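You operate a simulated robot arm through the tools that you are given. There is no shell and no other tool.

Carry out the task below with a simulated two-armed robot. There is one attempt and no reset: what you move stays moved.

## Task
Put the felt block on the deck behind the left lid. Then take the small teal gear and put it on the free end of the desk. Then press the monitor switch three times. Then shut the rear grille. Then switch the reader switch off. Then take the long dark red pad on the front of the paper table and put it away on the shelf under the steel stand. Then take the black gear on the front of the paper table and put it away on the top of the service table. Then take the small grey gear on the front of the paper table and put it away on the lower middle shelf of the side shelving. Keep to this order. The rear grille goes anticlockwise seen from above, to its stop.
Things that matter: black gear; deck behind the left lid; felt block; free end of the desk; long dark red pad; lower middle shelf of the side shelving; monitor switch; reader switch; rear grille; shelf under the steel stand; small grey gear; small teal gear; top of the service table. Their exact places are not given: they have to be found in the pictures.

The check looks at the end state, three seconds after you hand in, the way a careful person would. Anything else that was tipped, shoved, dropped, spilled or broken makes it a failure. Lids that push on must go on centred and level and be pressed home; caps that screw on are set level and turned clockwise until they are tight.

## Robot
Two 6-joint arms with two-finger parallel grippers on one trunk, on a base that moves. Base frame: it is fixed to the floor where the robot stands at the start and does not move with it; the origin is under the middle of the robot, x ahead of it, y to its left, z up. Lengths are in m, angles in degrees, forces in N, time in s.
The left shoulder is at the start at [-0.105, 0.177, 0.734], the right one opposite. With the tool pointing down near the work surface each hand reaches from about 0.1 to 0.68 m from the robot's upright axis, wherever it stands, measured 20 degrees to its own side. Places, roughly: black gear (7x7x5 cm) [-1.7, 1, 0.8]; deck behind the left lid [1.8, 0.1, 1]; felt block (6x5x3 cm) [2.9, -1.3, 0.8]; free end of the desk [1.1, 1.1, 0.7]; long dark red pad (20x6x4 cm) [-1.5, 0.9, 0.8]; lower middle shelf of the side shelving [3.6, -5.3, 0.7]; monitor switch [1, 1.3, 0.9]; reader switch [0.4, 1.4, 0.6]; rear grille [0.8, 1.9, 0.2]; shelf under the steel stand [0.1, 3.5, 0.2]; small grey gear (5x5x3 cm) [-1.6, 1.2, 0.8]; small teal gear (5x5x3 cm) [1.5, -0.1, 1]; top of the service table [1.3, -4.8, 0.8]. Payload 1.57 kg a hand.
The TCP of each hand is the grasp point between the finger pads, 0.03 m short of the fingertips. In the tool frame z runs along the fingers and y along their closing line. The gripper opens to 0.08 m. The fingers are 0.017 m wide and 0.012 m thick; the gripper's body (0.04 by 0.082 m) begins 0.08 m behind the TCP.
Orientation is that of the tool frame in the base frame, as a unit quaternion [w, x, y, z]. With the fingers straight down and closing along the base's y, the tool's x points along the base's -x, its y along +y and its z along -z.

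## Interface
- The arms move only by the tool jog_arm. It takes "left_rows", "right_rows" or both (then of equal length, played together; a hand with none holds still); each is a list of rows, each a list of 3 entries, a list of its own where there are three numbers: the opening, from 0 (shut) to 1 (fully open), then the shift along the tool's x, y, z in units of 400 mm (1.0 is 400 mm), then the turn, a rotation vector about the tool's x, y, z in units of 90 degrees (1.0 is 90 degrees). In form: [[fingers, [tx, ty, tz], [ax, ay, az]], ...]. A call has 1 to 20 rows; each row is the pose to reach, as a shift and turn from the pose commanded when the call began, along the tool's axes at that moment. A call with a number of a shift or a turn outside -1 to 1 is refused whole. Each row takes 0.2 s and may step no farther than 0.05 m and 8.6 degrees from the row before; otherwise, or with a gripper value out of range, the whole call is refused. Where a pose cannot be reached the arm comes as near as it can. A force on the tool above 40 N (or 10 N above the force at the start of the call, whichever is more), or a blocked arm, ends the call early, and 0.2 s more pass. Each finger travels about 0.072 m/s and halts on what it meets, pressing with about 34 N; the grip force reading is that of the motor and also rises with nothing between the fingers. The clock runs only during rows and for 0.2 s after the last one: add rows that repeat a pose to give the fingers time. The reply holds the time, the measured pose of the TCP, the force on the tool along the base axes, the opening and the grip force, in the units named above and with some noise, with the torque about the TCP (base axes, N m) and any sound that the robot's microphone picked up.
- Cameras (640 x 400 px; columns grow to the right, rows downward): "scene" is now at [0.0493, 0.0033, 1.4732]; the picture's right is [0.04, -1.00, 0.00], its down [-0.58, -0.03, -0.81] and it looks along [0.81, 0.04, -0.58] (base axes); focal length 248 px, centre (320, 200). "left" rides on the left gripper at [0.072, 0.007, -0.122] in its tool frame; the picture's right is [-0.09, 1.00, 0.00], its down [-0.84, -0.08, -0.54] and it looks along [-0.54, -0.05, 0.84] (tool axes); focal length 238 px, centre (320, 200). "right" rides on the right gripper at [0.072, -0.007, -0.122] in its tool frame; the picture's right is [0.09, 1.00, 0.00], its down [-0.84, 0.08, -0.54] and it looks along [-0.54, 0.05, 0.84] (tool axes); focal length 238 px, centre (320, 200).
- snapshot(camera): a new picture of that camera. It takes no simulated time.
- raise_lower(by): moves the trunk up (or, below 0, down) by that many m; the arms and the scene camera ride with it, the base frame stays. It gives what a move gives, with no picture.
- base_move(legs): drives the robot by 1 to 6 legs, each [ahead, left, turn to the left] in m, m and degrees, along the robot's own axes; the way and the turn of a leg run together, so that a leg with both is an arc; at most 1.5 m and 180 degrees a leg. The arms and the cameras ride along, it lands a little off, and it stops where it bumps. It gives what a move gives.
- head_to(pan, tilt): turns the head with the scene camera to pan (to the left, within 143 degrees either way) and tilt (down, from -29 to 69), counted from straight ahead of the robot (the tilt from the chest, where the trunk bows). It gives what a move gives.
- locate(camera, pixels): for up to 12 pixels [column, row] of the newest picture of that camera ("zoom" is the newest enlarged one), the place [x, y, z] in the base frame of the surface seen there, good to about 0.002 m. It takes no simulated time.
- zoom(camera, box): a new picture of the part [left, top, right, bottom] of that camera's present view, enlarged. It takes no simulated time.
- finish_job(): hands the job in; it is judged then, once.

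Unless the task says otherwise, let go and move clear before handing in.

The tools are called after "Emit:" as name(argument=value, ...) on one line, values as JSON. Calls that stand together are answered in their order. jog_arm: Moves the arms, as the interface text tells. Its arguments: {"type":"object","properties":{"left_rows":{"type":"array","items":{"type":"array"}},"right_rows":{"type":"array","items":{"type":"array"}}},"required":[]} The other tools are called the same way: raise_lower (by) moves the trunk up or down; base_move (legs) drives the base; head_to (pan, tilt) turns the head that bears the scene camera; snapshot (camera) takes a picture; locate (camera, pixels) gives the place of the surface under pixels of a picture; zoom (camera, box) takes an enlarged picture of a part of a camera's view; finish_job () hands the job in.

At the start:

```text
time_s: 0.0
left_ee_pos: [0.4698, 0.1484, 1.0088]
left_ee_rot: [0.0, 0.001, 1.0, -0.001]
left_contact_force: [0.3, -0.9, 0.0]
left_ft_torque: [-0.01, -0.02, -0.03]
left_finger_gap: 0.08
left_grasp_force: 0.0
right_ee_pos: [0.5161, -0.1863, 1.0446]
right_ee_rot: [0.0, 0.0, 1.0, 0.0]
right_contact_force: [-0.3, 0.1, 0.5]
right_ft_torque: [0.0, -0.03, -0.02]
right_finger_gap: 0.08
right_grasp_force: 0.1
trunk travel left (down, up): [-0.175, 0.153]
robot x, y, heading: [0.0026, -0.0003, 0.3]
head pan, tilt (commanded): [2.6, 35.5]
```

scene: 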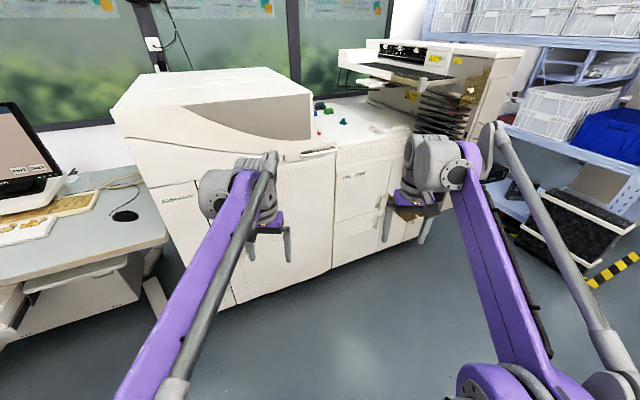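
right: 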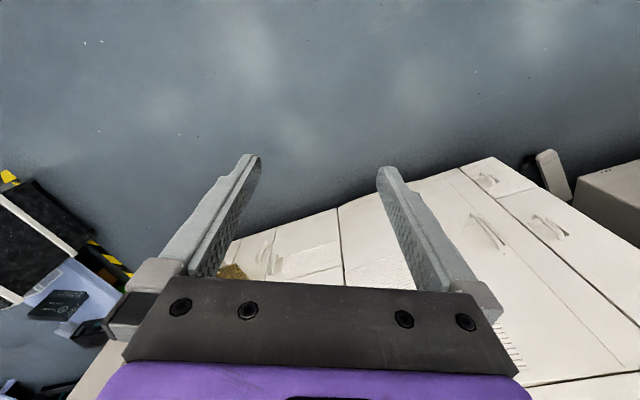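
left: 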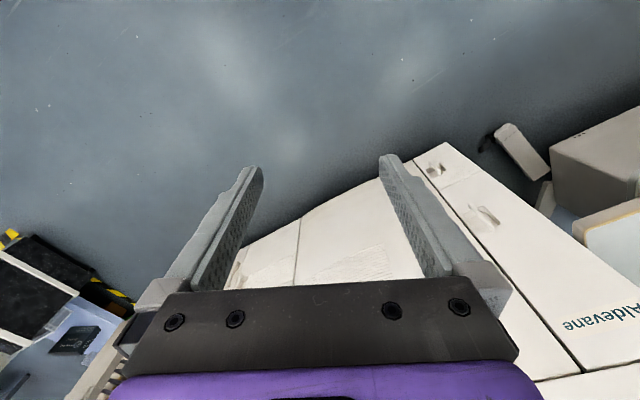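

The first scene picture shows a white printer ahead with a small teal thing near pixel (343,121) and shelving to the right. I'll look around with the head to build a map before moving.

Emit:
zoom(camera="scene", box=[260, 20, 540, 195])

Emit:
locate(camera="scene", pixels=[[343, 121], [320, 135], [240, 72], [360, 115], [395, 125], [460, 90], [590, 100], [595, 195], [90, 240], [40, 225], [140, 270], [300, 160]])

```text
2.29 times, centred on (400, 108) of scene
```

zoom: 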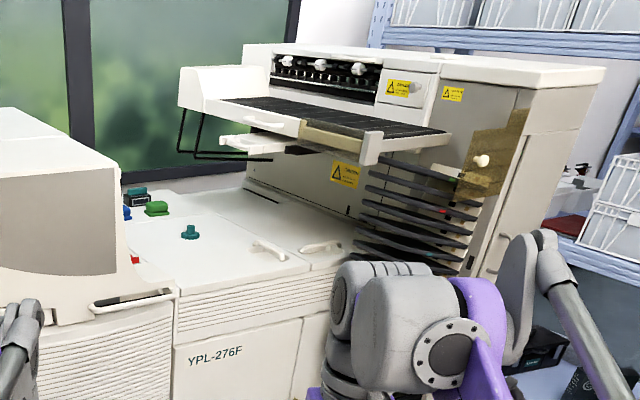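

```text
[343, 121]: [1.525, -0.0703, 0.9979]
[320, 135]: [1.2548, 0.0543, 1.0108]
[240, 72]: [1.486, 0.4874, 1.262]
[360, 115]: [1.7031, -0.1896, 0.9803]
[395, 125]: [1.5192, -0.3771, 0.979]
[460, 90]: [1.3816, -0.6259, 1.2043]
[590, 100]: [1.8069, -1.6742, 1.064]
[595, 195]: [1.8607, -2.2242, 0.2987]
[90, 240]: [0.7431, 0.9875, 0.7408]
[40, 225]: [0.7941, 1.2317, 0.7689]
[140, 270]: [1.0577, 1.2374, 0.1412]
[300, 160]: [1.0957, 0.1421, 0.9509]
```

The teal gear is seen at (343,121), located at about [1.525,-0.07,1.0] on the printer's top. I'll pan the head around to see the rest of the room.

Emit:
head_to(pan=-40, tilt=15)

Emit:
snapshot(camera="scene")

Emit:
locate(camera="scene", pixels=[[100, 200], [200, 200], [300, 200], [400, 200], [500, 200], [600, 200], [100, 300], [200, 300], [300, 300], [400, 300], [500, 300], [600, 300]])

Emit:
head_to(pan=-110, tilt=15)

Emit:
snapshot(camera="scene")

Emit:
head_to(pan=60, tilt=25)

Emit:
snapshot(camera="scene")

Emit:
head_to(pan=130, tilt=20)

Emit:
snapshot(camera="scene")

```text
time_s: 1.1
left_ee_pos: [0.4714, 0.1491, 1.0084]
left_ee_rot: [-0.001, 0.0, 1.0, -0.001]
left_contact_force: [-0.3, -1.7, -0.3]
left_ft_torque: [0.02, 0.0, 0.02]
left_finger_gap: 0.0798
left_grasp_force: 0.1
right_ee_pos: [0.5169, -0.1859, 1.0457]
right_ee_rot: [0.0, 0.0, 1.0, 0.001]
right_contact_force: [0.0, -0.2, 0.5]
right_ft_torque: [0.01, 0.02, -0.03]
right_finger_gap: 0.0798
right_grasp_force: 0.0
trunk travel left (down, up): [-0.175, 0.153]
robot x, y, heading: [0.0012, 0.0046, -0.1]
head pan, tilt (commanded): [-40.0, 15.0]
```

```text
taken
```

scene: 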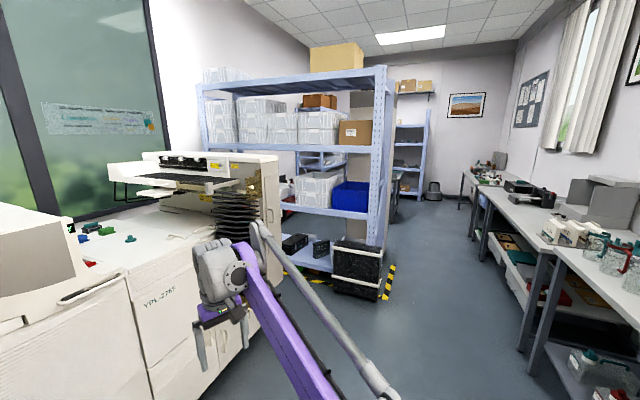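

```text
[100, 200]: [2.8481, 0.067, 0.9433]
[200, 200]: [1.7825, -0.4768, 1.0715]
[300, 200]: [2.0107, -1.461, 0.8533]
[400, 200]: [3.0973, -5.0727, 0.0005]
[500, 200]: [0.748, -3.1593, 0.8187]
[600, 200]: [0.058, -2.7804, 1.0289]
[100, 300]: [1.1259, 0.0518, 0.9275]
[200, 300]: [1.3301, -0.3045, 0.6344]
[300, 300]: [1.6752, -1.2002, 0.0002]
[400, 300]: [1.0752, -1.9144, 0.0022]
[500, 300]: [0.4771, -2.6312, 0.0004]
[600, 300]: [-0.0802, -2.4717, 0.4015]
```

```text
time_s: 2.5
left_ee_pos: [0.4707, 0.1487, 1.0103]
left_ee_rot: [0.0, 0.0, 1.0, 0.001]
left_contact_force: [0.2, -0.1, 1.4]
left_ft_torque: [0.0, -0.02, 0.0]
left_finger_gap: 0.0798
left_grasp_force: 0.0
right_ee_pos: [0.5169, -0.1863, 1.0446]
right_ee_rot: [0.0, 0.0, 1.0, 0.0]
right_contact_force: [0.5, 0.2, 0.7]
right_ft_torque: [0.02, 0.01, -0.01]
right_finger_gap: 0.08
right_grasp_force: 0.1
trunk travel left (down, up): [-0.175, 0.153]
robot x, y, heading: [-0.0015, 0.0, 0.1]
head pan, tilt (commanded): [-110.0, 15.0]
```

```text
taken
```

scene: 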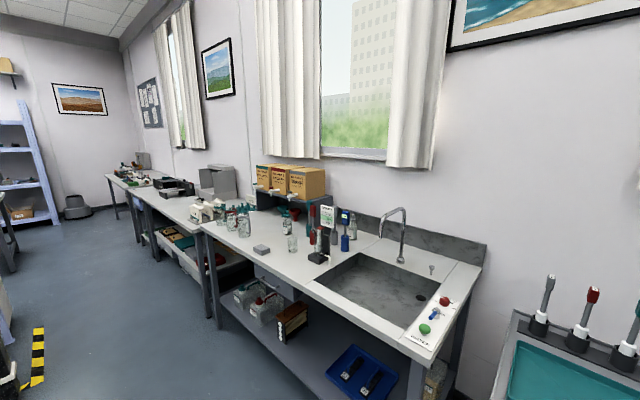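

```text
time_s: 5.1
left_ee_pos: [0.4698, 0.1481, 1.0101]
left_ee_rot: [0.0, 0.001, 1.0, -0.001]
left_contact_force: [-0.2, 0.0, 0.0]
left_ft_torque: [-0.01, 0.0, 0.02]
left_finger_gap: 0.08
left_grasp_force: 0.1
right_ee_pos: [0.5157, -0.1855, 1.0447]
right_ee_rot: [0.001, 0.001, 1.0, 0.0]
right_contact_force: [0.4, -0.4, -0.7]
right_ft_torque: [0.02, 0.01, 0.04]
right_finger_gap: 0.0798
right_grasp_force: 0.1
trunk travel left (down, up): [-0.175, 0.153]
robot x, y, heading: [-0.0036, 0.0039, -0.1]
head pan, tilt (commanded): [60.0, 25.0]
```

```text
taken
```

scene: 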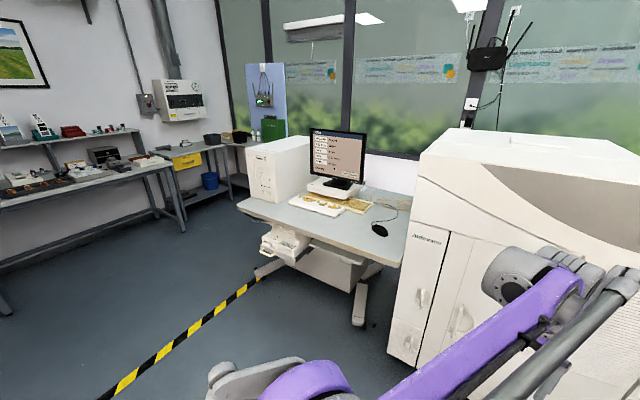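

```text
time_s: 6.5
left_ee_pos: [0.4702, 0.1483, 1.0098]
left_ee_rot: [0.0, 0.0, 1.0, 0.0]
left_contact_force: [0.0, 0.1, 0.0]
left_ft_torque: [0.02, 0.03, -0.01]
left_finger_gap: 0.0801
left_grasp_force: 0.1
right_ee_pos: [0.5165, -0.1869, 1.0454]
right_ee_rot: [0.001, 0.0, 1.0, 0.0]
right_contact_force: [0.5, -0.3, -0.8]
right_ft_torque: [-0.01, 0.0, 0.02]
right_finger_gap: 0.0799
right_grasp_force: 0.1
trunk travel left (down, up): [-0.175, 0.153]
robot x, y, heading: [0.0022, -0.0014, -0.0]
head pan, tilt (commanded): [130.0, 20.0]
```

```text
taken
```

scene: 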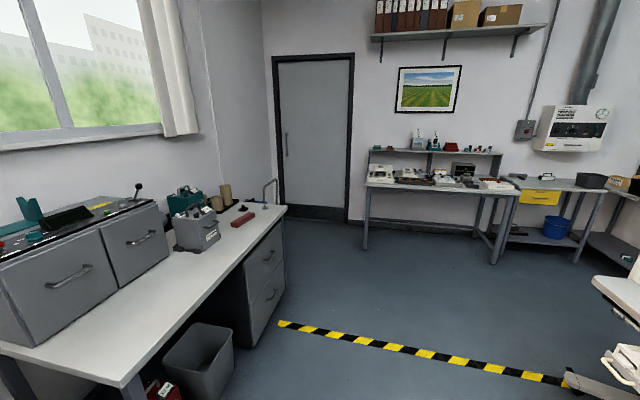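

The room is now mapped roughly: shelving to the right of the printer, paper table at the back left (dark red pad near (240,218)), desk with monitor to the left. Next I'll look for the felt block near [2.9,-1.3,0.8].

Emit:
head_to(pan=-27, tilt=12)

Emit:
zoom(camera="scene", box=[240, 100, 480, 250])

Emit:
zoom(camera="scene", box=[320, 150, 400, 200])

```text
time_s: 8.9
left_ee_pos: [0.4711, 0.1486, 1.0095]
left_ee_rot: [0.0, 0.0, 1.0, 0.0]
left_contact_force: [0.0, 0.7, 0.2]
left_ft_torque: [0.01, -0.02, -0.03]
left_finger_gap: 0.0799
left_grasp_force: 0.0
right_ee_pos: [0.5158, -0.1857, 1.0441]
right_ee_rot: [-0.001, -0.001, 1.0, 0.0]
right_contact_force: [-0.3, -0.8, 0.3]
right_ft_torque: [0.0, 0.01, -0.02]
right_finger_gap: 0.08
right_grasp_force: 0.1
trunk travel left (down, up): [-0.175, 0.153]
robot x, y, heading: [0.0032, 0.0032, 0.0]
head pan, tilt (commanded): [-27.0, 12.0]
```

```text
2.67 times, centred on (360, 175) of scene
```

zoom: 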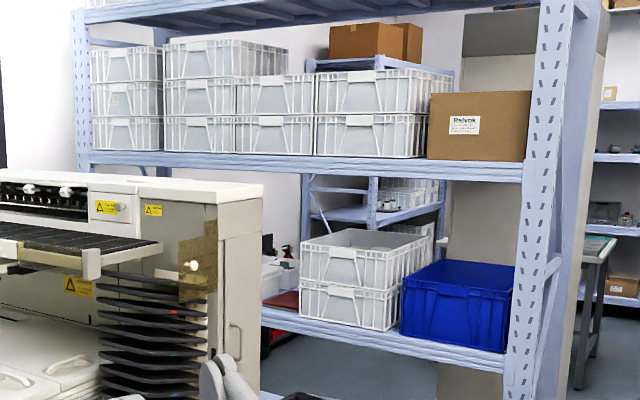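

```text
8.00 times, centred on (360, 175) of scene
```

zoom: 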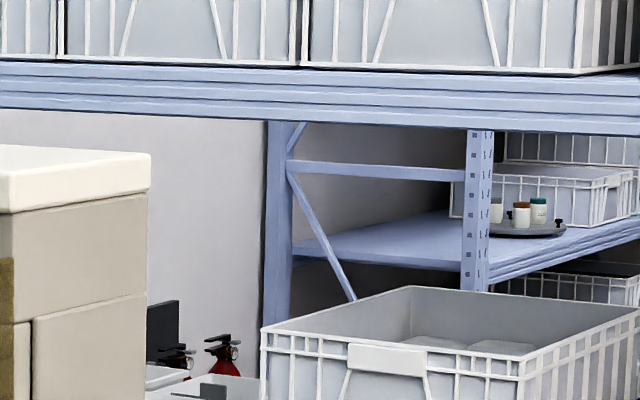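

A white surface with small dark things shows at zoom pixel (185,375), just beyond the printer. I'll locate points in this area.

Emit:
locate(camera="zoom", pixels=[[165, 375], [210, 390], [240, 385], [180, 355], [225, 350], [160, 325], [300, 340], [420, 345], [350, 240], [530, 230], [280, 200], [480, 270]])

Emit:
snapshot(camera="scene")

```text
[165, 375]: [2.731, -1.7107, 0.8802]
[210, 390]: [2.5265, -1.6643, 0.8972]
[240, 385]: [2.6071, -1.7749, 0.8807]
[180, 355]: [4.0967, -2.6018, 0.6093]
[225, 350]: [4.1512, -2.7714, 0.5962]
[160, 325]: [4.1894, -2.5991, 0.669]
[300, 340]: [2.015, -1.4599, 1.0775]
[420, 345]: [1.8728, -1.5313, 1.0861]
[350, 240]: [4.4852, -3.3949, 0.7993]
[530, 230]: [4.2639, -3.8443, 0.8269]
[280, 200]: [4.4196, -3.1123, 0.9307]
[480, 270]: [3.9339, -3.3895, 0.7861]
```

```text
taken
```

scene: 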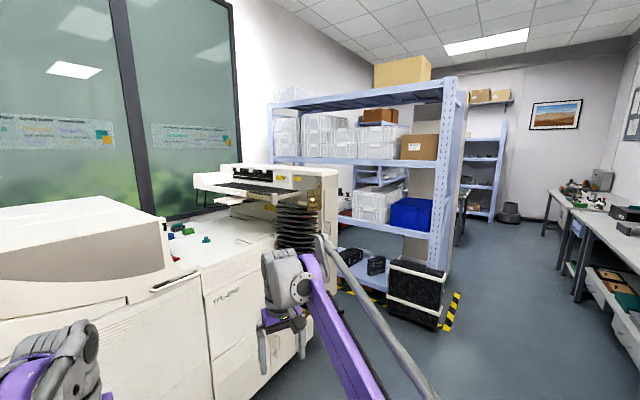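

I need the layout of the blue shelving and the space behind it, so I'll locate posts and floor points in this picture.

Emit:
locate(camera="scene", pixels=[[443, 180], [274, 135], [280, 105], [350, 222], [385, 230], [345, 210], [335, 235], [420, 340], [370, 215], [455, 230], [415, 260], [520, 260]])

Emit:
zoom(camera="scene", box=[320, 160, 480, 260])

```text
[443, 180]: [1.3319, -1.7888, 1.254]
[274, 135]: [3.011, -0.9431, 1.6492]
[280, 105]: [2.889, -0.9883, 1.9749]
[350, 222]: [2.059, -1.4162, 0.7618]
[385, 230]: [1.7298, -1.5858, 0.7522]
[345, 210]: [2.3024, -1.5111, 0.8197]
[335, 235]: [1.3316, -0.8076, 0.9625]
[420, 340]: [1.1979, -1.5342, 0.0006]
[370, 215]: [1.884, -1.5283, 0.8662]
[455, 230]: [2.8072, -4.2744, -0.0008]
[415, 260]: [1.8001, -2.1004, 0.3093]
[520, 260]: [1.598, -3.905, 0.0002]
```

```text
4.00 times, centred on (400, 210) of scene
```

zoom: 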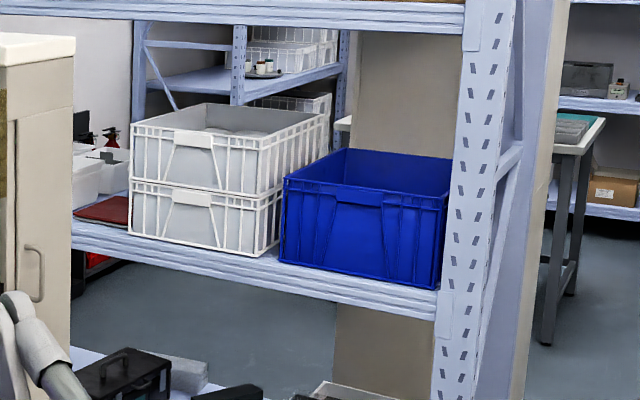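

The shelving runs diagonally from about (1.33,-1.79) to (3.0,-0.95) with a deck at z≈0.76; the felt block should be on it behind the crates. I'll check my own base footprint by looking down, and then the floor between me and the printer.

Emit:
head_to(pan=0, tilt=69)

Emit:
snapshot(camera="scene")

Emit:
locate(camera="scene", pixels=[[320, 200], [320, 300], [320, 380], [100, 380], [560, 380], [200, 200], [440, 200], [320, 60], [320, 20], [320, 140], [150, 100], [500, 100]])

```text
time_s: 10.2
left_ee_pos: [0.4709, 0.1487, 1.0093]
left_ee_rot: [0.0, 0.0, 1.0, -0.001]
left_contact_force: [0.8, -0.1, 0.9]
left_ft_torque: [-0.03, 0.0, -0.01]
left_finger_gap: 0.0801
left_grasp_force: 0.1
right_ee_pos: [0.5168, -0.1865, 1.0462]
right_ee_rot: [0.0, 0.0, 1.0, -0.001]
right_contact_force: [0.1, -0.7, -0.1]
right_ft_torque: [-0.01, 0.01, 0.02]
right_finger_gap: 0.0798
right_grasp_force: 0.0
trunk travel left (down, up): [-0.175, 0.153]
robot x, y, heading: [0.0022, -0.0046, 0.1]
head pan, tilt (commanded): [0.0, 68.8]
```

```text
taken
```

scene: 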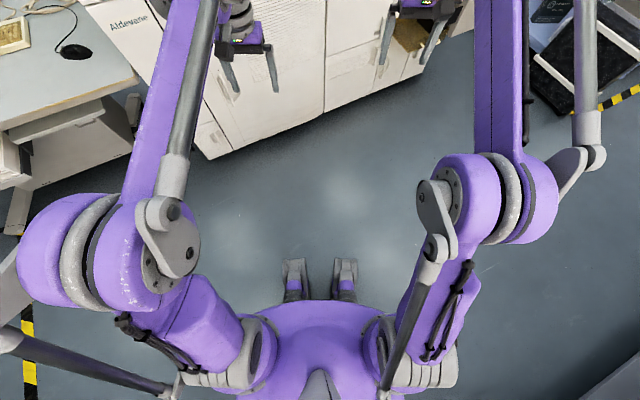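

```text
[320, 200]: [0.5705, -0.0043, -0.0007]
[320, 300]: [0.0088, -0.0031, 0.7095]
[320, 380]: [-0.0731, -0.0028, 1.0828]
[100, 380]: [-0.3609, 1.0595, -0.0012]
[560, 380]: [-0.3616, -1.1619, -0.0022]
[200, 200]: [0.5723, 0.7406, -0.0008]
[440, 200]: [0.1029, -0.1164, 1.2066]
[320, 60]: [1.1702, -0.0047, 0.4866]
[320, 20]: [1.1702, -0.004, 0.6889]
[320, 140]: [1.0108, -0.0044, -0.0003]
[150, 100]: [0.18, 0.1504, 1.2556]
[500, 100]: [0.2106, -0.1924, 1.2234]
```

I see two base feet at (295,265) and (345,265) and the elbows out at the sides. I'll locate these to learn my footprint, and points along the printer's front foot.

Emit:
locate(camera="scene", pixels=[[293, 262], [346, 262], [285, 292], [355, 292], [25, 260], [15, 320], [590, 160], [550, 200], [210, 158], [320, 118], [420, 70], [190, 385]])

Emit:
head_to(pan=-90, tilt=69)

Emit:
snapshot(camera="scene")

Emit:
head_to(pan=143, tilt=69)

Emit:
snapshot(camera="scene")

```text
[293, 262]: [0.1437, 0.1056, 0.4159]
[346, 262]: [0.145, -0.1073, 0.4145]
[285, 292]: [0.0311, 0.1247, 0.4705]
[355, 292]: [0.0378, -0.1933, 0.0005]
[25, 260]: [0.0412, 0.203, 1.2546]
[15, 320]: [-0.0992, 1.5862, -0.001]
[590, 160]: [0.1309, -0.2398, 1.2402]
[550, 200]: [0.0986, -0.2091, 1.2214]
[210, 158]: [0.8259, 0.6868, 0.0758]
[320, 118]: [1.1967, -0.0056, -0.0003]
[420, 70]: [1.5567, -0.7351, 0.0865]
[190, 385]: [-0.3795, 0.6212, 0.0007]
```

```text
time_s: 11.8
left_ee_pos: [0.4704, 0.1479, 1.0091]
left_ee_rot: [0.0, 0.0, 1.0, 0.0]
left_contact_force: [0.5, 0.7, 0.1]
left_ft_torque: [0.04, 0.02, -0.01]
left_finger_gap: 0.0801
left_grasp_force: 0.0
right_ee_pos: [0.5167, -0.1854, 1.0448]
right_ee_rot: [0.0, 0.0, 1.0, -0.001]
right_contact_force: [-0.6, -1.1, 0.0]
right_ft_torque: [-0.01, -0.01, -0.01]
right_finger_gap: 0.0801
right_grasp_force: 0.1
trunk travel left (down, up): [-0.175, 0.153]
robot x, y, heading: [0.0019, 0.0023, 0.1]
head pan, tilt (commanded): [-90.0, 68.8]
```

```text
taken
```

scene: 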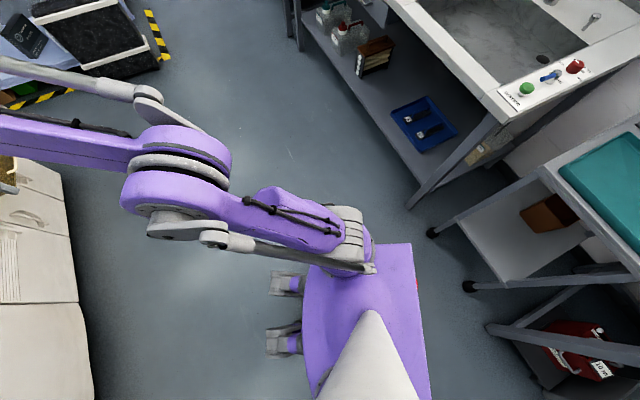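

```text
time_s: 15.2
left_ee_pos: [0.4704, 0.1476, 1.0106]
left_ee_rot: [-0.001, 0.0, 1.0, 0.0]
left_contact_force: [0.5, 0.8, 0.8]
left_ft_torque: [0.01, -0.03, 0.01]
left_finger_gap: 0.0798
left_grasp_force: 0.1
right_ee_pos: [0.5167, -0.1851, 1.0435]
right_ee_rot: [0.0, 0.0, 1.0, 0.0]
right_contact_force: [0.2, 0.0, -0.3]
right_ft_torque: [0.0, 0.03, -0.02]
right_finger_gap: 0.08
right_grasp_force: 0.0
trunk travel left (down, up): [-0.175, 0.153]
robot x, y, heading: [0.0009, 0.0022, -0.0]
head pan, tilt (commanded): [143.0, 68.8]
```

```text
taken
```

scene: 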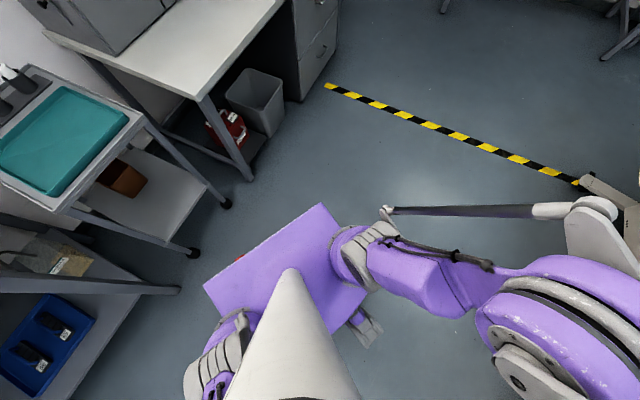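

I'll get the body's extents from this downward view: purple plate corners at (320,203), (204,285) and (365,300).

Emit:
locate(camera="scene", pixels=[[318, 206], [207, 285], [362, 300], [260, 240], [372, 335], [330, 215], [195, 255], [225, 200], [250, 180], [140, 260], [270, 130], [180, 290]])

Emit:
head_to(pan=-55, tilt=35)

Emit:
snapshot(camera="scene")

Emit:
locate(camera="scene", pixels=[[200, 200], [280, 200], [240, 260], [300, 150], [330, 180], [380, 250], [500, 200], [420, 150], [460, 130], [550, 300], [250, 120], [200, 120]])

```text
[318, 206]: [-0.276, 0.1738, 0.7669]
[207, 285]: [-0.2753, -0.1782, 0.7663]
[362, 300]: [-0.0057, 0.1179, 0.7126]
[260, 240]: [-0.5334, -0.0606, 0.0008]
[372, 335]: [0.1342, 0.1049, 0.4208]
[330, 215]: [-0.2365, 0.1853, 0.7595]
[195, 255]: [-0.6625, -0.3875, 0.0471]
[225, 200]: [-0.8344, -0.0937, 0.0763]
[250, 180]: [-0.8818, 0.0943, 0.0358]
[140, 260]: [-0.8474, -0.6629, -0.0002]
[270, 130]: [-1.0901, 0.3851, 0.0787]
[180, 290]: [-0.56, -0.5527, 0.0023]
```

```text
time_s: 18.1
left_ee_pos: [0.47, 0.1479, 1.0092]
left_ee_rot: [0.0, 0.0, 1.0, 0.0]
left_contact_force: [0.1, -0.1, 0.1]
left_ft_torque: [0.0, 0.0, 0.02]
left_finger_gap: 0.0795
left_grasp_force: 0.1
right_ee_pos: [0.5166, -0.1865, 1.045]
right_ee_rot: [0.0, -0.001, 1.0, -0.001]
right_contact_force: [-0.1, -0.2, -0.1]
right_ft_torque: [-0.01, 0.0, 0.06]
right_finger_gap: 0.0801
right_grasp_force: 0.0
trunk travel left (down, up): [-0.175, 0.153]
robot x, y, heading: [-0.0039, 0.0017, -0.3]
head pan, tilt (commanded): [-55.0, 35.0]
```

```text
taken
```

scene: 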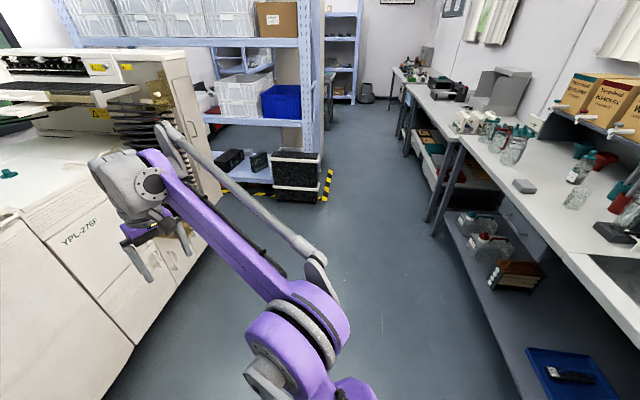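

```text
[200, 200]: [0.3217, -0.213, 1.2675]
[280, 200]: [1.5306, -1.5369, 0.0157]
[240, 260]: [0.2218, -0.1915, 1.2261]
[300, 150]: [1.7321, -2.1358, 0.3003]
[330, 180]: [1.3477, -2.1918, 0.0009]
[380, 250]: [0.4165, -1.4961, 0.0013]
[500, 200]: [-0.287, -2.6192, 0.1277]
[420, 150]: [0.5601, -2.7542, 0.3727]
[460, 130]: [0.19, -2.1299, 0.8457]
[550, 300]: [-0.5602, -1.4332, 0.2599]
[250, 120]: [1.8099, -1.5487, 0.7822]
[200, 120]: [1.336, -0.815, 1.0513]
```

The aisle between printer and shelving looks about 0.8 m wide. I'll check the bench edge on the right of this picture, (600,300) and (455,140), before driving toward the aisle mouth.

Emit:
locate(camera="scene", pixels=[[620, 325], [560, 252], [500, 188], [455, 138], [430, 112], [435, 230], [525, 390], [300, 200], [275, 160], [215, 130], [325, 195], [150, 330]])

```text
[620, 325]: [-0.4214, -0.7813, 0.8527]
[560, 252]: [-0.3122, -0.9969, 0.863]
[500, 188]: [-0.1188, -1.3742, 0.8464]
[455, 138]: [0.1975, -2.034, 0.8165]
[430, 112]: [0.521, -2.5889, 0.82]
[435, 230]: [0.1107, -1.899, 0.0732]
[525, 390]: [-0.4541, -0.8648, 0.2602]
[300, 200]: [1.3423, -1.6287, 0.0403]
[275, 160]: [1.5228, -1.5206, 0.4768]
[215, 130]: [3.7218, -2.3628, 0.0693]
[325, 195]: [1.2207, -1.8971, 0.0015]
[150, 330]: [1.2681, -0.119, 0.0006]
```

The bench edge is parallel to the printer front and 1.8 m from it, so the way is clear. I'll turn 27° to align with the printer and shelving, then strafe right to the aisle mouth.

Emit:
base_move(legs=[[0, 0, 27], [0, -0.85, 0], [0.1, -0.85, 0]])

Emit:
head_to(pan=-15, tilt=25)

Emit:
snapshot(camera="scene")

```text
time_s: 34.6
left_ee_pos: [1.209, -1.1268, 1.0092]
left_ee_rot: [0.0, -0.23, 0.973, 0.0]
left_contact_force: [-0.8, -0.7, -0.7]
left_ft_torque: [-0.01, 0.0, 0.05]
left_finger_gap: 0.0798
left_grasp_force: 0.1
right_ee_pos: [1.3977, -1.4066, 1.0446]
right_ee_rot: [0.0, -0.23, 0.973, 0.0]
right_contact_force: [-0.3, 0.1, -0.1]
right_ft_torque: [-0.02, 0.01, 0.0]
right_finger_gap: 0.0799
right_grasp_force: 0.1
trunk travel left (down, up): [-0.175, 0.153]
robot x, y, heading: [0.8536, -1.4676, 26.5]
head pan, tilt (commanded): [-55.0, 35.0]
```

```text
time_s: 35.7
left_ee_pos: [1.2084, -1.1267, 1.009]
left_ee_rot: [0.0, -0.23, 0.973, 0.001]
left_contact_force: [-0.4, -0.1, -0.1]
left_ft_torque: [0.01, 0.01, -0.02]
left_finger_gap: 0.0798
left_grasp_force: 0.0
right_ee_pos: [1.398, -1.4056, 1.0452]
right_ee_rot: [-0.001, -0.229, 0.973, 0.0]
right_contact_force: [0.5, 0.4, 0.0]
right_ft_torque: [0.01, -0.02, -0.01]
right_finger_gap: 0.08
right_grasp_force: 0.1
trunk travel left (down, up): [-0.175, 0.153]
robot x, y, heading: [0.8547, -1.4689, 26.5]
head pan, tilt (commanded): [-15.0, 25.0]
```

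```text
taken
```

scene: 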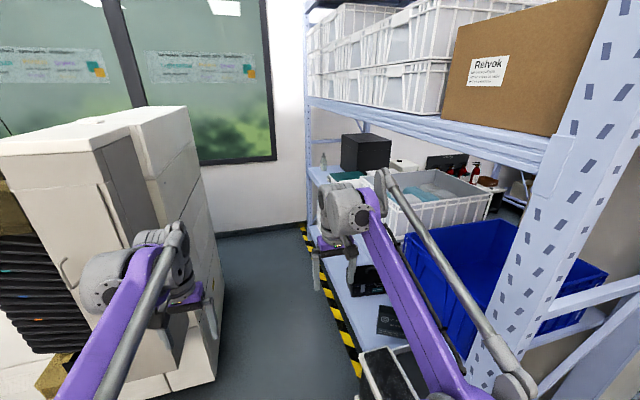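

The aisle is open. On the shelf's middle deck I see a black box (365,150), a teal patch (350,176) and a small pale item (323,160). I'll zoom there.

Emit:
zoom(camera="scene", box=[295, 115, 455, 215])

Emit:
locate(camera="zoom", pixels=[[115, 185], [220, 240], [280, 150], [100, 240], [200, 225], [320, 200], [410, 195], [30, 90], [30, 250], [70, 290], [190, 180], [120, 215]])

Emit:
locate(camera="scene", pixels=[[218, 370], [300, 230], [215, 220], [235, 235], [330, 300], [345, 360], [225, 300], [180, 395], [195, 100], [310, 60], [260, 225], [500, 260]])

```text
4.00 times, centred on (375, 165) of scene
```

zoom: 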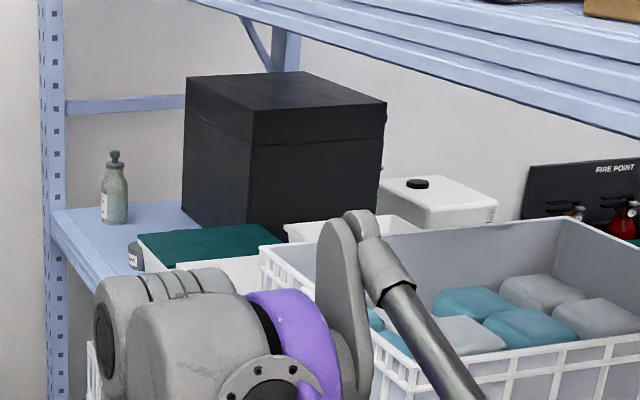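

```text
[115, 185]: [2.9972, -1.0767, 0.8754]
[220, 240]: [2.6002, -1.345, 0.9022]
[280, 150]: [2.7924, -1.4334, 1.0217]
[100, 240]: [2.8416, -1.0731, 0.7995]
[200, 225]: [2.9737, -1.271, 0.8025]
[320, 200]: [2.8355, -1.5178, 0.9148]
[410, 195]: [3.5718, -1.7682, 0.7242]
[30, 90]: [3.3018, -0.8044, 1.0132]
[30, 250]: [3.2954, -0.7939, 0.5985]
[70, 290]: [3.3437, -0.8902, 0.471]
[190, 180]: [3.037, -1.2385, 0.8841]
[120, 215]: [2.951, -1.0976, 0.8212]
```

```text
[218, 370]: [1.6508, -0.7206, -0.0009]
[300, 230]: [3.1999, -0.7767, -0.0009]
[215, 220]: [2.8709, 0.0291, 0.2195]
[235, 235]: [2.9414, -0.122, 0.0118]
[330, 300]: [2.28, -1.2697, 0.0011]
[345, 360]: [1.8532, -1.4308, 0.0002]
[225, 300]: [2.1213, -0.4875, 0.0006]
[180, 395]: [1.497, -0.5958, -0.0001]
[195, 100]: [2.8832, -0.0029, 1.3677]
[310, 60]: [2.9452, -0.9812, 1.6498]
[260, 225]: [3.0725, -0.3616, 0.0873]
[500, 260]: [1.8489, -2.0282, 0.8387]
```

The deck is at z≈0.80, and the felt block should be near the black box, probably hidden by the teal-topped tray. Before entering the aisle I'll check how wide my own base is near the floor.

Emit:
head_to(pan=-120, tilt=69)

Emit:
snapshot(camera="scene")

Emit:
snapshot(camera="right")

```text
time_s: 37.5
left_ee_pos: [1.2082, -1.1271, 1.0105]
left_ee_rot: [-0.001, -0.23, 0.973, 0.0]
left_contact_force: [-0.9, 0.6, 0.7]
left_ft_torque: [0.01, -0.04, 0.01]
left_finger_gap: 0.0802
left_grasp_force: 0.0
right_ee_pos: [1.399, -1.4053, 1.0453]
right_ee_rot: [0.0, -0.23, 0.973, 0.0]
right_contact_force: [-0.2, 0.1, 0.4]
right_ft_torque: [-0.01, -0.01, -0.04]
right_finger_gap: 0.08
right_grasp_force: 0.0
trunk travel left (down, up): [-0.175, 0.153]
robot x, y, heading: [0.857, -1.4678, 26.6]
head pan, tilt (commanded): [-120.0, 68.8]
```

```text
taken
```

scene: 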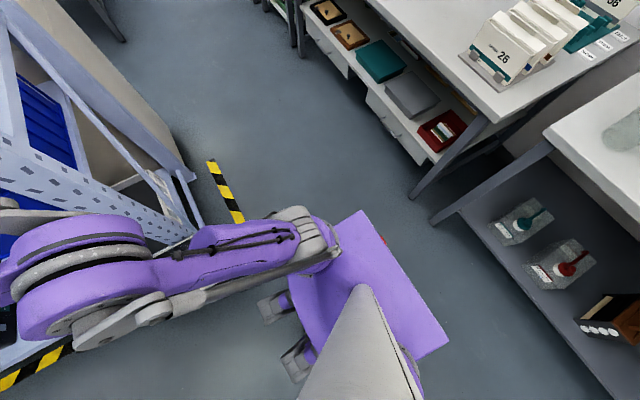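

```text
taken
```

right: 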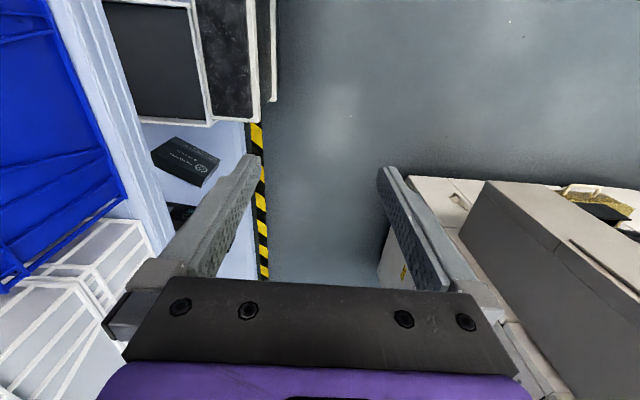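

The picture shows floor close around my plate; I'll locate floor points near (265,340), (335,205) and others to bound the base, plus the aisle floor points in the right-hand picture.

Emit:
locate(camera="scene", pixels=[[268, 340], [340, 205], [400, 240], [455, 330], [255, 290], [250, 330], [230, 300], [360, 212], [440, 350], [275, 385], [285, 255], [190, 215]])

Emit:
locate(camera="right", pixels=[[275, 95], [240, 122], [262, 200], [270, 275], [385, 230], [370, 275], [415, 180], [200, 110], [130, 200], [140, 30], [560, 200], [490, 190]])

```text
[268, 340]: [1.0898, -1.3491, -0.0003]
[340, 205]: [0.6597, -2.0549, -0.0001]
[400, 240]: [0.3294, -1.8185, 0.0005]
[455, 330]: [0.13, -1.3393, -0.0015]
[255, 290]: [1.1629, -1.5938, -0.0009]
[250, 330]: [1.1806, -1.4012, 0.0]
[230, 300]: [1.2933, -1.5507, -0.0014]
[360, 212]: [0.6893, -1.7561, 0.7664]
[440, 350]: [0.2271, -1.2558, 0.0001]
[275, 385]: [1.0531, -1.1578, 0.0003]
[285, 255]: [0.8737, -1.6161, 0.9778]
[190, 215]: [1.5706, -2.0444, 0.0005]
```

```text
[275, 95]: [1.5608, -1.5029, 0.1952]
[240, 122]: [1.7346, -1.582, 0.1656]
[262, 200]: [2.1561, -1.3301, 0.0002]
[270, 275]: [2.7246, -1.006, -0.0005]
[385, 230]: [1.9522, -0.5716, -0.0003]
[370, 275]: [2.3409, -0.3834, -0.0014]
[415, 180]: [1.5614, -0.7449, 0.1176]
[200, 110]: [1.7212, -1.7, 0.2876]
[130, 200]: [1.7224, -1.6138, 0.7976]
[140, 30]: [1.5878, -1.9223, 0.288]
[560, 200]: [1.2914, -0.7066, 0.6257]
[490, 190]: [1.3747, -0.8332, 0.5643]
```

I'll zoom on the bracket-like parts at (275,305) and (300,355) to understand what they are.

Emit:
zoom(camera="scene", box=[230, 260, 390, 360])

Emit:
locate(camera="zoom", pixels=[[140, 180], [180, 230], [210, 150], [220, 200], [250, 380], [290, 330], [310, 390], [200, 130], [250, 240], [110, 150]])

Emit:
snapshot(camera="left")

```text
4.00 times, centred on (310, 310) of scene
```

zoom: 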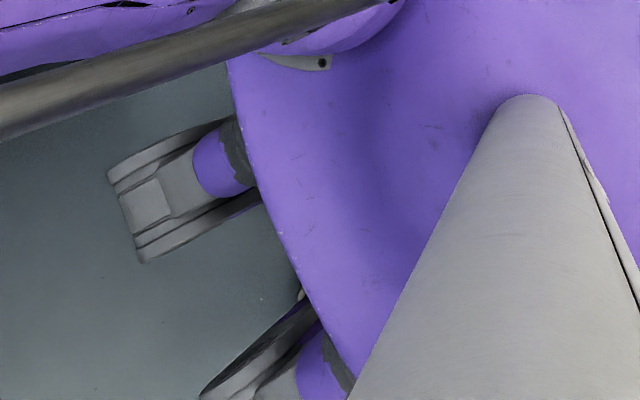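

```text
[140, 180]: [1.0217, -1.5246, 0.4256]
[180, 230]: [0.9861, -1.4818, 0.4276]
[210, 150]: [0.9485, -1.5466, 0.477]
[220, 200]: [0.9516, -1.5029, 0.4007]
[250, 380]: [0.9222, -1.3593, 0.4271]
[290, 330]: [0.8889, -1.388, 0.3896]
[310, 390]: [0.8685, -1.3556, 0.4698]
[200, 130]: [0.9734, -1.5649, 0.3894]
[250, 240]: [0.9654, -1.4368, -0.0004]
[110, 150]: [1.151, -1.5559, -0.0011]
```

```text
taken
```

left: 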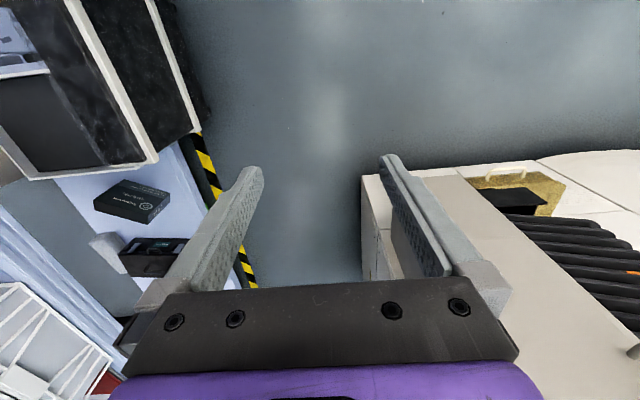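

Floor shows between the legs, so the base is slim; the aisle is about 0.68 m wide at the black case and 0.8 m elsewhere. I'll drive up the aisle in short steps, watching force and position.

Emit:
base_move(legs=[[0.7, -0.03, 0.2], [0.5, 0, 0]])

Emit:
head_to(pan=-35, tilt=35)

Emit:
snapshot(camera="scene")

```text
time_s: 43.9
left_ee_pos: [2.2922, -0.6112, 1.0092]
left_ee_rot: [0.001, -0.231, 0.973, 0.0]
left_contact_force: [-0.1, -0.6, 0.2]
left_ft_torque: [-0.02, 0.02, 0.0]
left_finger_gap: 0.0801
left_grasp_force: 0.1
right_ee_pos: [2.4823, -0.8889, 1.0455]
right_ee_rot: [0.001, -0.233, 0.972, 0.0]
right_contact_force: [-0.6, -0.2, 0.4]
right_ft_torque: [0.01, -0.01, 0.0]
right_finger_gap: 0.08
right_grasp_force: 0.2
trunk travel left (down, up): [-0.175, 0.153]
robot x, y, heading: [1.9385, -0.9599, 26.8]
head pan, tilt (commanded): [-120.0, 68.8]
```

```text
time_s: 45.5
left_ee_pos: [2.2898, -0.6116, 1.0081]
left_ee_rot: [0.0, -0.232, 0.973, 0.0]
left_contact_force: [-0.8, 0.8, 0.1]
left_ft_torque: [0.01, 0.02, -0.02]
left_finger_gap: 0.0801
left_grasp_force: 0.0
right_ee_pos: [2.4822, -0.8887, 1.0449]
right_ee_rot: [0.0, -0.232, 0.973, 0.0]
right_contact_force: [-0.4, 0.4, 0.0]
right_ft_torque: [0.01, 0.0, -0.02]
right_finger_gap: 0.0799
right_grasp_force: 0.1
trunk travel left (down, up): [-0.175, 0.153]
robot x, y, heading: [1.9365, -0.958, 27.1]
head pan, tilt (commanded): [-35.0, 35.0]
```

```text
taken
```

scene: 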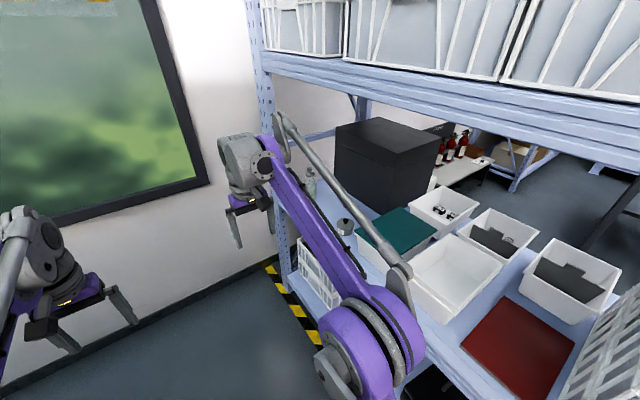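

I now see the shelf's bins, the black box at (385,160) and small items near (345,225). I'll zoom there to find the felt block.

Emit:
zoom(camera="scene", box=[280, 110, 440, 260])

Emit:
locate(camera="scene", pixels=[[345, 226], [312, 180], [400, 228], [385, 150], [440, 205], [455, 270], [500, 240], [570, 285], [520, 350], [370, 205], [330, 215], [380, 350]])

```text
2.67 times, centred on (360, 185) of scene
```

zoom: 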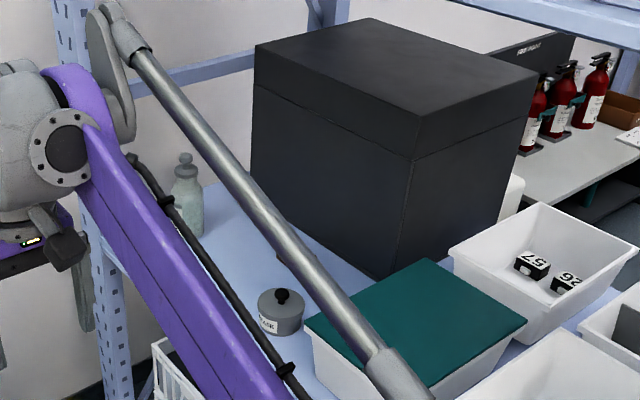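

```text
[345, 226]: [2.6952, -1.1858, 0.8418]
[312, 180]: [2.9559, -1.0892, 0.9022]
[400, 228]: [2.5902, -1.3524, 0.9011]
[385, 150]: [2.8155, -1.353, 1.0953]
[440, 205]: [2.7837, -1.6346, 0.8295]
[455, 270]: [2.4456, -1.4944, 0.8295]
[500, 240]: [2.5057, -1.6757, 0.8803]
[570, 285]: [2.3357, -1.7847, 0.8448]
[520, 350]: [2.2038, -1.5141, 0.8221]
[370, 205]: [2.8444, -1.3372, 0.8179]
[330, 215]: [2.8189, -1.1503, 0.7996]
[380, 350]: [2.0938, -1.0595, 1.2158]
```

The silver rod of my right arm hides the spot just in front of the black box. I'll drive forward a bit and look again.

Emit:
base_move(legs=[[0.4, -0.07, 0]])

Emit:
head_to(pan=-60, tilt=40)

Emit:
snapshot(camera="scene")

Emit:
snapshot(camera="right")

```text
time_s: 48.0
left_ee_pos: [2.6805, -0.4925, 1.0089]
left_ee_rot: [0.0, -0.233, 0.973, 0.001]
left_contact_force: [0.6, -0.8, 0.4]
left_ft_torque: [0.04, 0.02, -0.01]
left_finger_gap: 0.0801
left_grasp_force: 0.0
right_ee_pos: [2.8721, -0.7705, 1.045]
right_ee_rot: [0.0, -0.233, 0.973, 0.0]
right_contact_force: [-1.2, -0.7, -0.6]
right_ft_torque: [-0.01, 0.0, -0.03]
right_finger_gap: 0.0801
right_grasp_force: 0.0
trunk travel left (down, up): [-0.175, 0.153]
robot x, y, heading: [2.3299, -0.8363, 26.9]
head pan, tilt (commanded): [-35.0, 35.0]
```

```text
time_s: 48.9
left_ee_pos: [2.6794, -0.4927, 1.0091]
left_ee_rot: [0.0, -0.233, 0.973, 0.0]
left_contact_force: [0.6, -0.8, 0.2]
left_ft_torque: [-0.01, -0.01, -0.05]
left_finger_gap: 0.0802
left_grasp_force: 0.1
right_ee_pos: [2.8723, -0.7697, 1.0453]
right_ee_rot: [0.0, -0.232, 0.973, 0.0]
right_contact_force: [0.2, 0.5, -0.3]
right_ft_torque: [0.03, 0.0, 0.02]
right_finger_gap: 0.08
right_grasp_force: 0.0
trunk travel left (down, up): [-0.175, 0.153]
robot x, y, heading: [2.3312, -0.8365, 26.9]
head pan, tilt (commanded): [-60.0, 40.0]
```

```text
taken
```

scene: 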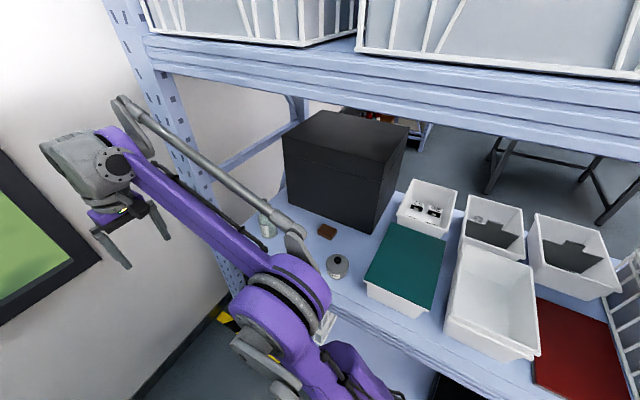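

```text
taken
```

right: 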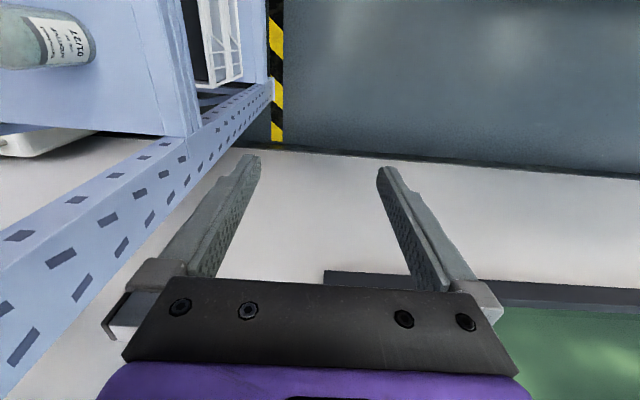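

The small brown block at (327,230) in front of the black box is the felt block. I'll zoom and locate it and its neighbours, including the beam above.

Emit:
zoom(camera="scene", box=[250, 170, 410, 290])

Emit:
locate(camera="zoom", pixels=[[306, 243], [280, 245], [340, 240], [308, 262], [350, 375], [350, 360], [70, 225], [430, 225], [160, 140], [315, 222], [285, 263], [335, 252]])

Emit:
locate(camera="scene", pixels=[[300, 80], [300, 55], [420, 100], [420, 130], [340, 290], [430, 340], [180, 150], [390, 265], [430, 230], [345, 130], [370, 220], [285, 155]])

```text
3.33 times, centred on (330, 230) of scene
```

zoom: 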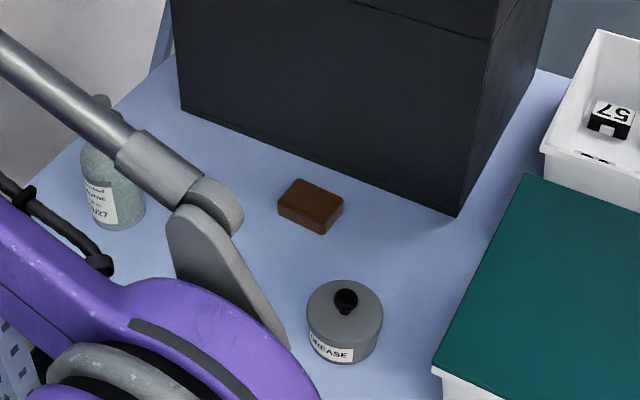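

```text
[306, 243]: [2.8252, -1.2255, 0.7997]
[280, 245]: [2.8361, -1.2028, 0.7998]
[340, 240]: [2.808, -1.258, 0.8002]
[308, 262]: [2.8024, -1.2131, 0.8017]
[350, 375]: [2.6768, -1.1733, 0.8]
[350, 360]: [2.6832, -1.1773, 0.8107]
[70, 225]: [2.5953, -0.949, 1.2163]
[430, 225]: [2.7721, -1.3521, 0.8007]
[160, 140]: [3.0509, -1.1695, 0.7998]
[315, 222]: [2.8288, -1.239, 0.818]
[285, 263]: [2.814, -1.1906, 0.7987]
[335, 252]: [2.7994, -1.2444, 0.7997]
```

```text
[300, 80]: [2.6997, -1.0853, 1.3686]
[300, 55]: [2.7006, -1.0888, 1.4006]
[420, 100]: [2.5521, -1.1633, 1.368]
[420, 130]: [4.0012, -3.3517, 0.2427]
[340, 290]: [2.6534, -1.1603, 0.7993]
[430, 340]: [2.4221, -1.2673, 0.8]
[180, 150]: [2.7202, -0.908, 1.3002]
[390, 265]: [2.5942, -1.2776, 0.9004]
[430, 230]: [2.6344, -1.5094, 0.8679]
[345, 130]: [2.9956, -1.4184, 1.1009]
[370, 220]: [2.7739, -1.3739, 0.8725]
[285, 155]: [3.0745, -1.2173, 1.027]
```

The felt block sits at zoom pixels (278–343, 180–235). I'll locate its corners precisely.

Emit:
zoom(camera="scene", box=[310, 215, 342, 240])

Emit:
locate(camera="zoom", pixels=[[300, 150], [200, 150], [150, 160], [250, 100], [350, 200], [420, 200], [330, 260], [250, 230], [330, 330], [200, 220], [400, 260], [300, 250]])

```text
16.00 times, centred on (326, 228) of scene
```

zoom: 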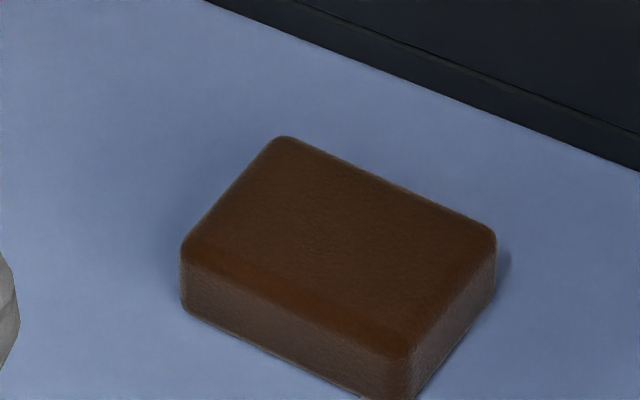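

```text
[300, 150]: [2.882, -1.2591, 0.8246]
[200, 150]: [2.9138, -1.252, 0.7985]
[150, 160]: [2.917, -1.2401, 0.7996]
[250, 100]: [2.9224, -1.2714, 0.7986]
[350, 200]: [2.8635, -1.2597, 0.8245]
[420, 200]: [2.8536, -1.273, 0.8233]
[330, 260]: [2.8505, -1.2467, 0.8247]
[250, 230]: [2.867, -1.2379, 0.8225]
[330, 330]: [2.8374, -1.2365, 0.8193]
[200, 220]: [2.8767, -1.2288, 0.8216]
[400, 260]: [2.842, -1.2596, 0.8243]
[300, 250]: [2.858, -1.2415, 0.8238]
```

Emit:
locate(camera="zoom", pixels=[[284, 145], [484, 236], [192, 252], [405, 350], [184, 300], [400, 395], [495, 290], [340, 245]])

Emit:
snapshot(camera="left")

```text
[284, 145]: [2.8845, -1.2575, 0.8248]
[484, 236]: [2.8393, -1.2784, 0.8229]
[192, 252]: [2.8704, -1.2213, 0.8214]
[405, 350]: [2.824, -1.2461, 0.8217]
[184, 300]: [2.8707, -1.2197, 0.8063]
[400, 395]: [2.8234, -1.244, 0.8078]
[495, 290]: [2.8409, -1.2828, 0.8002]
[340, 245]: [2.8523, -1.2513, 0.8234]
```

```text
taken
```

left: 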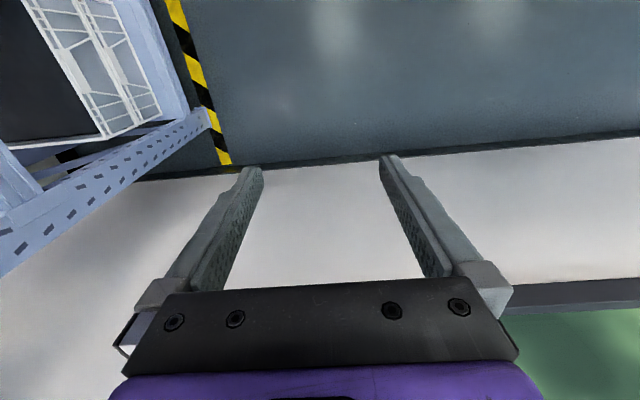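

The felt block's centre is (2.855,-1.251), top z 0.8245, lying with its long side along the aisle. I'll pull both arms back 0.24 m so I can turn toward the shelf safely.

Emit:
jog_arm(left_rows=[[1, [0.12, 0, 0], [0, 0, 0]], [1, [0.24, 0, 0], [0, 0, 0]], [1, [0.36, 0, 0], [0, 0, 0]], [1, [0.48, 0, 0], [0, 0, 0]], [1, [0.55, 0, 0], [0, 0, 0]]], right_rows=[[1, [0.12, 0, 0], [0, 0, 0]], [1, [0.24, 0, 0], [0, 0, 0]], [1, [0.36, 0, 0], [0, 0, 0]], [1, [0.48, 0, 0], [0, 0, 0]], [1, [0.6, 0, 0], [0, 0, 0]]])

Emit:
head_to(pan=-60, tilt=60)

Emit:
snapshot(camera="scene")

```text
time_s: 50.1
left_ee_pos: [2.4816, -0.5919, 1.01]
left_ee_rot: [0.0, -0.232, 0.973, 0.0]
left_contact_force: [-1.1, 0.4, -0.1]
left_ft_torque: [0.01, -0.04, -0.02]
left_finger_gap: 0.0799
left_grasp_force: 0.1
right_ee_pos: [2.6566, -0.8809, 1.0468]
right_ee_rot: [0.001, -0.234, 0.972, 0.001]
right_contact_force: [-0.3, 0.2, 0.4]
right_ft_torque: [0.01, -0.01, -0.01]
right_finger_gap: 0.08
right_grasp_force: 0.0
trunk travel left (down, up): [-0.175, 0.153]
robot x, y, heading: [2.3277, -0.8375, 27.1]
head pan, tilt (commanded): [-60.0, 40.0]
```

```text
time_s: 51.0
left_ee_pos: [2.4845, -0.5922, 1.0088]
left_ee_rot: [0.0, -0.233, 0.973, 0.0]
left_contact_force: [0.3, 0.4, -0.1]
left_ft_torque: [-0.01, 0.0, -0.04]
left_finger_gap: 0.08
left_grasp_force: 0.0
right_ee_pos: [2.6588, -0.8803, 1.0469]
right_ee_rot: [0.0, -0.233, 0.973, 0.0]
right_contact_force: [-1.0, -0.3, -0.2]
right_ft_torque: [0.03, -0.01, 0.02]
right_finger_gap: 0.08
right_grasp_force: 0.0
trunk travel left (down, up): [-0.175, 0.153]
robot x, y, heading: [2.3282, -0.8378, 26.9]
head pan, tilt (commanded): [-60.0, 60.0]
```

```text
taken
```

scene: 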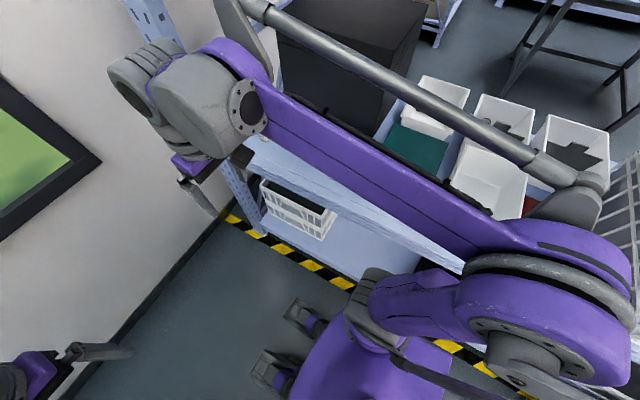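

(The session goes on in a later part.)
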